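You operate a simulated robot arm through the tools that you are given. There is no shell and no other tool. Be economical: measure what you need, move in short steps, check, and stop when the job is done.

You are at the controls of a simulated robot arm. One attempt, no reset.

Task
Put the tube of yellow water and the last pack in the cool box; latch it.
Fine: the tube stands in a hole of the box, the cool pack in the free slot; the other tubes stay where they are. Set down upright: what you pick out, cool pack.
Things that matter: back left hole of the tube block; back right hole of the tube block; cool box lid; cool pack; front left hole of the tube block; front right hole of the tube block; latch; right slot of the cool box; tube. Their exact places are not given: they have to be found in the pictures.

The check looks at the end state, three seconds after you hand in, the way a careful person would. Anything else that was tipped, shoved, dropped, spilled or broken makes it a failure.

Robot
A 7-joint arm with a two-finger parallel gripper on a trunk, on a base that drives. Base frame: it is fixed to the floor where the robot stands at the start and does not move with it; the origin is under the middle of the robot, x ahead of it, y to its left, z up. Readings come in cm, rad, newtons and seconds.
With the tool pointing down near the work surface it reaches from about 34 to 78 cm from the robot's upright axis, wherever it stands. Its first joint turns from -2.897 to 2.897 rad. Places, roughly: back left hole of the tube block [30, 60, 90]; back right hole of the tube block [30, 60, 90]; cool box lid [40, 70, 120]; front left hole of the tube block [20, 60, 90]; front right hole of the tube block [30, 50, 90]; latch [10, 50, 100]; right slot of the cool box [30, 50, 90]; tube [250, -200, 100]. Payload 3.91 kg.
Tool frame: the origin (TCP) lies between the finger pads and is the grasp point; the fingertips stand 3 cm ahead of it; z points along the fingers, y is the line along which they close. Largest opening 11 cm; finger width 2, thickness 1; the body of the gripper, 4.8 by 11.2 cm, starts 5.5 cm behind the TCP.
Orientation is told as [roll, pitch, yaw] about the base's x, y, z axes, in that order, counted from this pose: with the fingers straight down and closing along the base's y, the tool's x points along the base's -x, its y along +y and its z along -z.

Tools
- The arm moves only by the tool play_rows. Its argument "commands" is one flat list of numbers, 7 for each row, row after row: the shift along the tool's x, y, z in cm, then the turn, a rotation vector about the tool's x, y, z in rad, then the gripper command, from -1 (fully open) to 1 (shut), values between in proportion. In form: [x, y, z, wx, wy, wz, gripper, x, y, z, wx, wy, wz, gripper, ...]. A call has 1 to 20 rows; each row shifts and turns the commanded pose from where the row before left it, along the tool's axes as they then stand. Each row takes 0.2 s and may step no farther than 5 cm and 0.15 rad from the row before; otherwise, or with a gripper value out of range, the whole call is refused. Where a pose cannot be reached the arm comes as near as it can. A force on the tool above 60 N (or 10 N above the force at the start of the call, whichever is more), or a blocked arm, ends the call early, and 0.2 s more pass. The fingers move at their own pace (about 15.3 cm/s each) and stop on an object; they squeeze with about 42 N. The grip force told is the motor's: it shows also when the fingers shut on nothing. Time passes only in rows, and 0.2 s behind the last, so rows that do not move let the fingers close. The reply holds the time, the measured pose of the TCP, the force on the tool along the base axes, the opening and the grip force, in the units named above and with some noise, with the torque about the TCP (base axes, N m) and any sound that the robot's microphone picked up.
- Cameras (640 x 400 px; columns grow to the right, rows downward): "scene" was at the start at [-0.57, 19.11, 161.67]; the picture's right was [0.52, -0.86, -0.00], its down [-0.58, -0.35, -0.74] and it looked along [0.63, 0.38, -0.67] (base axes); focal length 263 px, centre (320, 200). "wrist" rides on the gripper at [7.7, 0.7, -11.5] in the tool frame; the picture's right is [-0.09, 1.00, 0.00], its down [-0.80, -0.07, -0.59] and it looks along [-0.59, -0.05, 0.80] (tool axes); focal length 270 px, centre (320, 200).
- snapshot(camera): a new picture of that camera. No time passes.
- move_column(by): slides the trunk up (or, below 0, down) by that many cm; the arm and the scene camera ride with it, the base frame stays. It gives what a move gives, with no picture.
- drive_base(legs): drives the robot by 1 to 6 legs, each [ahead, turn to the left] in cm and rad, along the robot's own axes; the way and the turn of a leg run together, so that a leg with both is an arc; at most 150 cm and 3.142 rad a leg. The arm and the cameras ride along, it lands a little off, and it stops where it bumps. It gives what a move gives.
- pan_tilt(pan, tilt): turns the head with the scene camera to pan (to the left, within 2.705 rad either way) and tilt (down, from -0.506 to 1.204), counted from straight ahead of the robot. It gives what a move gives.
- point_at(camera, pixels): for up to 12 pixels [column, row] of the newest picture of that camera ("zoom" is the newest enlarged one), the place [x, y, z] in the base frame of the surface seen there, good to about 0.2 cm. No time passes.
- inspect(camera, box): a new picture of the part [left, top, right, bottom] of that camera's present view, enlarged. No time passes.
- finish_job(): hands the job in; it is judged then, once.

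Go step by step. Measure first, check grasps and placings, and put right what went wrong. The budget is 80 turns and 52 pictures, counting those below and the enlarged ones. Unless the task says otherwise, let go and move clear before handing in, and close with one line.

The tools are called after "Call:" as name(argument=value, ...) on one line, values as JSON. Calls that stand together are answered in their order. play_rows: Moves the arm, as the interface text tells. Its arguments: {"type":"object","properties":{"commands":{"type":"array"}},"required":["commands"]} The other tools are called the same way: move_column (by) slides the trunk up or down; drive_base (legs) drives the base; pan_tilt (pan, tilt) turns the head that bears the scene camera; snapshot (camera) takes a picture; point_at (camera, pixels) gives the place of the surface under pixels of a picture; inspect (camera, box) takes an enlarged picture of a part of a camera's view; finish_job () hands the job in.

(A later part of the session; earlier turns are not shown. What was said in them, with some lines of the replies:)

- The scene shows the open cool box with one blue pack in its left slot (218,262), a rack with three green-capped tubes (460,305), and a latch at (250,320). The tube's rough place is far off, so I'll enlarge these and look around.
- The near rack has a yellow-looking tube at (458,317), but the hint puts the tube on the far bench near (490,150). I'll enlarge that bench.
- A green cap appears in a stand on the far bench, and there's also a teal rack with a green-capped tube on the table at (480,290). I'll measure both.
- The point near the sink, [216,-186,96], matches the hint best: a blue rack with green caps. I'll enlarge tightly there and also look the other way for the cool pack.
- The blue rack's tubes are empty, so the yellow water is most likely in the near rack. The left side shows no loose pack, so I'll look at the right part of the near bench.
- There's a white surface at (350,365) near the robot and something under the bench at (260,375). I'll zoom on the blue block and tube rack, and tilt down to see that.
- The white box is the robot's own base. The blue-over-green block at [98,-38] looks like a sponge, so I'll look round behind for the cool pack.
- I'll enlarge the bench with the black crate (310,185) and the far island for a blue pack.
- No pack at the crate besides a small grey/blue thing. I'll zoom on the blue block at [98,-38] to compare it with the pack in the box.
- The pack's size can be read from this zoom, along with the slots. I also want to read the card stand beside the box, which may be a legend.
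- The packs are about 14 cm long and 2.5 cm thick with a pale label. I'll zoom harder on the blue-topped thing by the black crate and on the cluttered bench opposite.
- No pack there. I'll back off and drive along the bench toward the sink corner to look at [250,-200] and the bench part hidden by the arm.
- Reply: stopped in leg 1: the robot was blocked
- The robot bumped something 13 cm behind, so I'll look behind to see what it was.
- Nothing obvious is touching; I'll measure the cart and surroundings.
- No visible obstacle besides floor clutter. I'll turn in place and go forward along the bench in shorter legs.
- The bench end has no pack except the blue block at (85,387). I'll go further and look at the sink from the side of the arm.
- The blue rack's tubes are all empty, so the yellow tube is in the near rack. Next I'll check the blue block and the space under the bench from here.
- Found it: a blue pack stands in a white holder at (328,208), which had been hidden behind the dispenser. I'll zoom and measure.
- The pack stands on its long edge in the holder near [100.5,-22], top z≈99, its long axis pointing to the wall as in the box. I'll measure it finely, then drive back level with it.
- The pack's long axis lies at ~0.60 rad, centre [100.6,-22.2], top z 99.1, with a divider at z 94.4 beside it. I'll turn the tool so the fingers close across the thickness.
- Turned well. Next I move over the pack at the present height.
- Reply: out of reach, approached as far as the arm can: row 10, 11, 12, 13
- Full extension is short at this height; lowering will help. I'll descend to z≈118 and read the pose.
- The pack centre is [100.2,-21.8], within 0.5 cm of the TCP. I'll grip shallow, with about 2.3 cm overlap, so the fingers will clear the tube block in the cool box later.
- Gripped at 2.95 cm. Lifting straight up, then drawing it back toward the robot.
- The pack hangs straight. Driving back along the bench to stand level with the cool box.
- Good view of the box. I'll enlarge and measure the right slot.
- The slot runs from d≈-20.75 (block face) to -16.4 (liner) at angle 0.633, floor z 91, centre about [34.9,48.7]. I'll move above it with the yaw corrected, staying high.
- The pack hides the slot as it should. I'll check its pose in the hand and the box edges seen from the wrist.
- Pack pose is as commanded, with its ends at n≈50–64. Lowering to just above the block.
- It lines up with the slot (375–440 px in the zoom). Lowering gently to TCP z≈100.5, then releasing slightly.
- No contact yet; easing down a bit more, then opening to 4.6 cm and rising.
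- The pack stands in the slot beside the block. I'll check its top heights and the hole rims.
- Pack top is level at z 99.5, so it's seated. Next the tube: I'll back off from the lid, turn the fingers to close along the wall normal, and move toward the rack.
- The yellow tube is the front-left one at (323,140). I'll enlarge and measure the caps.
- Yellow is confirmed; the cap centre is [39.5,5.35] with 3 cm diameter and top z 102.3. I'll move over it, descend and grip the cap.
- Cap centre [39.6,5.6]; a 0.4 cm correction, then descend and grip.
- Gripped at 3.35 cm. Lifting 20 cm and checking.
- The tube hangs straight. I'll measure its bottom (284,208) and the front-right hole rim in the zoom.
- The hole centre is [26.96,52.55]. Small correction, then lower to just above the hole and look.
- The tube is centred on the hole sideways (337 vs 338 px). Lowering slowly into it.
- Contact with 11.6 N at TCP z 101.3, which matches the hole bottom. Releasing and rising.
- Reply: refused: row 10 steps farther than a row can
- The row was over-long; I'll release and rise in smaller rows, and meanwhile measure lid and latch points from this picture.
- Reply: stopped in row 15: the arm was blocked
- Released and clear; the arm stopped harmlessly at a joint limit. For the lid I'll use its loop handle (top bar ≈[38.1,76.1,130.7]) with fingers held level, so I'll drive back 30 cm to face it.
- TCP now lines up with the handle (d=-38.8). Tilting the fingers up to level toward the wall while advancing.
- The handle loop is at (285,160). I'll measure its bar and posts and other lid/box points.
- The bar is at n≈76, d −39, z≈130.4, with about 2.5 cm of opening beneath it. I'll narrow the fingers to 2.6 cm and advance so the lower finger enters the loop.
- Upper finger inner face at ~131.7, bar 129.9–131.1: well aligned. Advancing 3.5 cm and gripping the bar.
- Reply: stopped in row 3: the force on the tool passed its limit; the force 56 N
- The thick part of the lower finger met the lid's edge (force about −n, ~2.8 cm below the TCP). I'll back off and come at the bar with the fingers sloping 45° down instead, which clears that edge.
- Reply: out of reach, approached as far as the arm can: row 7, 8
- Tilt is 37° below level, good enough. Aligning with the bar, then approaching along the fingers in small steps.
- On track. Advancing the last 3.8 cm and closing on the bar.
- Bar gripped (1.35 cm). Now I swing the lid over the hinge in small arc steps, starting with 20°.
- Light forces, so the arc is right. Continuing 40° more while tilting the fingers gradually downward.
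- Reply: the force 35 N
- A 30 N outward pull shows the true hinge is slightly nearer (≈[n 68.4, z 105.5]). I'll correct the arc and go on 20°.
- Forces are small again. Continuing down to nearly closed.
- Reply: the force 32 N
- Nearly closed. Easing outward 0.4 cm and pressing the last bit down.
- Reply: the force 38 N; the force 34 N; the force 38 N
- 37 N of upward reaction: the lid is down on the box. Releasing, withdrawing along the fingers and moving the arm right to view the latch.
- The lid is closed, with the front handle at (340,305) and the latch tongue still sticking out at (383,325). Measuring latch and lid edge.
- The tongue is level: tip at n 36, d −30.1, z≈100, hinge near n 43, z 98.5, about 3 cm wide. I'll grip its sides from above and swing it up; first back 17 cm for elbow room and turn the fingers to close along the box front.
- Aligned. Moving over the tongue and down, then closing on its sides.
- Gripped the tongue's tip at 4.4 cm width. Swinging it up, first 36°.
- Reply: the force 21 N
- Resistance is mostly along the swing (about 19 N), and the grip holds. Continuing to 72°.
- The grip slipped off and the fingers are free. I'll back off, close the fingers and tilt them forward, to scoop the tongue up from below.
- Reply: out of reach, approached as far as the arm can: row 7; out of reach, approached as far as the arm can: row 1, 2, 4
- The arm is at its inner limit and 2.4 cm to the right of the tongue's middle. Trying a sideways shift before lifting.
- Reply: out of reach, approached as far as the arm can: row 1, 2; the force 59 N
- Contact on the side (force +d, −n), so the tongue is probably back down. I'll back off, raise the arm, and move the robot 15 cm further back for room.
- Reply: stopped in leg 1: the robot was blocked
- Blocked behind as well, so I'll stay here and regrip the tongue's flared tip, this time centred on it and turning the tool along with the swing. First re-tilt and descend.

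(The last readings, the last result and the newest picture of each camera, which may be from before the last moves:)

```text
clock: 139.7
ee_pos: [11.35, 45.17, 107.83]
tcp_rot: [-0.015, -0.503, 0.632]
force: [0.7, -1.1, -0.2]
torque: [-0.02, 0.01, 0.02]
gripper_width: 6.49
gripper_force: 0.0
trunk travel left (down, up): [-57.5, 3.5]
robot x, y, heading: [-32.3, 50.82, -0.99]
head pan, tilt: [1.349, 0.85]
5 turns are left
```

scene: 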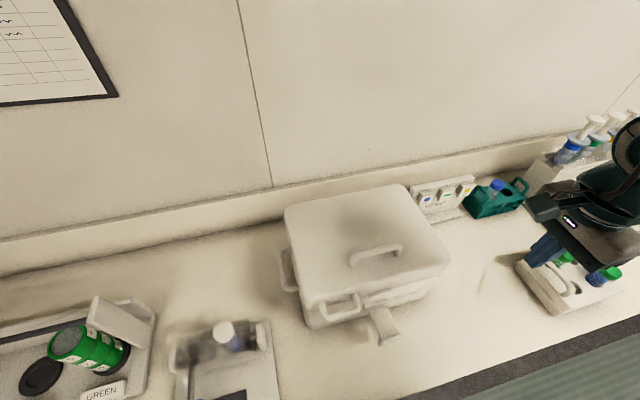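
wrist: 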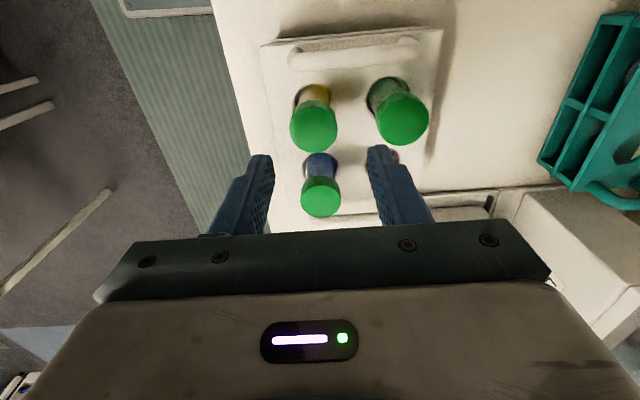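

Few turns remain, so I'll do descent, grip and full swing in one go.

Call:
play_rows(commands=[1.79, 0.15, 3.38, 0, 0, 0, -0.18, 1.79, 0, 3.38, 0, 0, 0, -0.18, 0, 0, 0, 0, 0, 0, 0.3, 0, 0, 0, 0, 0, 0, 0.6, 0, 0, 0, 0, 0, 0, 0.6, -1.056, 0, -0.996, 0, 0.107, 0, 0.6, -1.169, 0, -0.912, 0, 0.107, 0, 0.6, -1.224, 0, -0.796, 0, 0.107, 0, 0.6, -1.315, 0, -0.697, 0, 0.107, 0, 0.6, -1.359, 0, -0.573, 0, 0.107, 0, 0.6, -1.425, 0, -0.45, 0, 0.107, 0, 0.6, -0.7, 0, 0, 0, 0, 0, 0.6, -0.5, 0, 0, 0, 0, 0, 0.6, 0, 0, 0, 0, 0, 0, 0.6])

```text
clock: 142.5
ee_pos: [16.39, 48.87, 106.2]
tcp_rot: [-0.014, 0.163, 0.618]
force: [-21.1, -16.5, 16.9]
torque: [-0.11, 0.31, 0.77]
gripper_width: 4.41
gripper_force: 45.3
trunk travel left (down, up): [-57.5, 3.5]
robot x, y, heading: [-32.07, 51.02, -0.996]
head pan, tilt: [1.349, 0.85]
stopped in row 14: the force on the tool passed its limit (the readings are from after the stop); the commanded pose is now the measured one
4 turns are left
```

The grip held this time: the tongue is upright and pressed against the lid (TCP n 42.1, z 106.2, force limit reached). I'll release, then press it again from the front with closed fingers.

Call:
play_rows(commands=[0, 0, 0, 0, 0, 0, -0.18, 0, 0, 0, 0, 0, 0, -0.18, 0, 0, -4, 0, 0, 0, -0.18, 0, 0, -4, 0, 0, 0, -0.18, 4.5, 0, 0, 0, 0, 0, 1, 4.5, 0, 0, 0, 0, 0, 1, 0, 0, 0, 0, -0.15, 0, 1, 0, 0, 0, 0, -0.15, 0, 1, 0, 0, 0, 0, -0.15, 0, 1, 0.483, 0, 3.37, 0, 0, 0, 1, 0.483, 0, 3.37, 0, 0, 0, 1, 0.483, 0, 3.37, 0, 0, 0, 1, -0.958, 0, 0.286, 0, 0, 0, 1, -0.958, 0, 0.286, 0, 0, 0, 1, -0.958, 0, 0.286, 0, 0, 0, 1, -0.383, 0, 0.114, 0, 0, 0, 1, -0.383, 0, 0.114, 0, 0, 0, 1, -0.383, 0, 0.114, 0, 0, 0, 1, -0.383, 0, 0.114, 0, 0, 0, 1])

```text
clock: 143.3
ee_pos: [16.6, 49.02, 107.58]
tcp_rot: [-0.006, 0.177, 0.626]
force: [-11.6, -12.9, 5.0]
torque: [0.49, -0.27, 0.73]
gripper_width: 6.21
gripper_force: 0.0
trunk travel left (down, up): [-57.5, 3.5]
robot x, y, heading: [-32.34, 50.62, -0.999]
head pan, tilt: [1.349, 0.85]
stopped in row 3: the force on the tool passed its limit (the readings are from after the stop); the commanded pose is now the measured one
3 turns are left
```

The upward move rubbed the lid edge; I'll withdraw straight back instead, then close and push on the tongue's front.

Call:
play_rows(commands=[4.5, 0, 0, 0, 0, 0, -0.18, 4.5, 0, 0, 0, 0, 0, -0.18, 0, 0, 0, 0, -0.15, 0, 1, 0, 0, 0, 0, -0.15, 0, 1, 0, 0, 0, 0, -0.15, 0, 1, -0.89, 0, 4.02, 0, 0, 0, 1, -0.958, 0, 0.286, 0, 0, 0, 1, -0.958, 0, 0.286, 0, 0, 0, 1, -0.958, 0, 0.286, 0, 0, 0, 1, -0.383, 0, 0.114, 0, 0, 0, 1, -0.383, 0, 0.114, 0, 0, 0, 1, -0.383, 0, 0.114, 0, 0, 0, 1, -0.383, 0, 0.114, 0, 0, 0, 1, -0.383, 0, 0.114, 0, 0, 0, 1, -0.383, 0, 0.114, 0, 0, 0, 1, 0, 0, 0, 0, 0, 0, 1])

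```text
clock: 145.3
ee_pos: [12.33, 45.87, 105.08]
tcp_rot: [0.008, -0.251, 0.615]
force: [-23.8, -15.3, 2.8]
torque: [0.11, 0.19, 0.05]
gripper_width: 0.0
gripper_force: 38.1
trunk travel left (down, up): [-57.5, 3.5]
robot x, y, heading: [-32.16, 50.86, -1.011]
head pan, tilt: [1.349, 0.85]
stopped in row 9: the force on the tool passed its limit (the readings are from after the stop); the commanded pose is now the measured one
2 turns are left
```

The closed fingers met firm resistance at the upright tongue (well before the lid face), so it stays up without being held. Withdrawing clear.

Call:
play_rows(commands=[2, 0, 0, 0, 0, 0, 1, 2, 0, -1, 0, 0, 0, 1, 1, 0, -4, 0, 0, 0, 1, 0, 0, -4, 0, 0, 0, 1, 0, 0, -4, 0, 0, 0, 1, 0, 0, 0, 0, 0, 0, 1])

Call:
snapshot(camera="scene")

```text
clock: 146.7
ee_pos: [5.93, 41.17, 116.49]
tcp_rot: [0.004, -0.261, 0.618]
force: [-0.5, -0.6, -0.2]
torque: [0.02, 0.01, -0.01]
gripper_width: 0.0
gripper_force: 37.7
trunk travel left (down, up): [-57.5, 3.5]
robot x, y, heading: [-32.43, 50.66, -1.006]
head pan, tilt: [1.349, 0.85]
```

```text
0 pictures are left
1 turns are left
```

scene: 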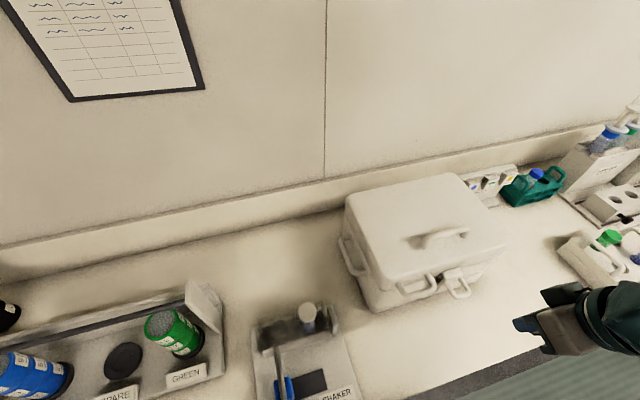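

The last picture shows the lid shut, the tongue standing up against the lid front at (455,283), the arm clear, and nothing tipped on the bench. The yellow tube and the cool pack are inside the box, so I'm handing in.

Call:
finish_job()

```text
The job is handed in.
```

I put the yellow-water tube in the front right hole and the last cool pack in the right slot, shut the lid and swung the latch up. The latch held firm when I pushed on it, but I couldn't see whether its hook had caught.
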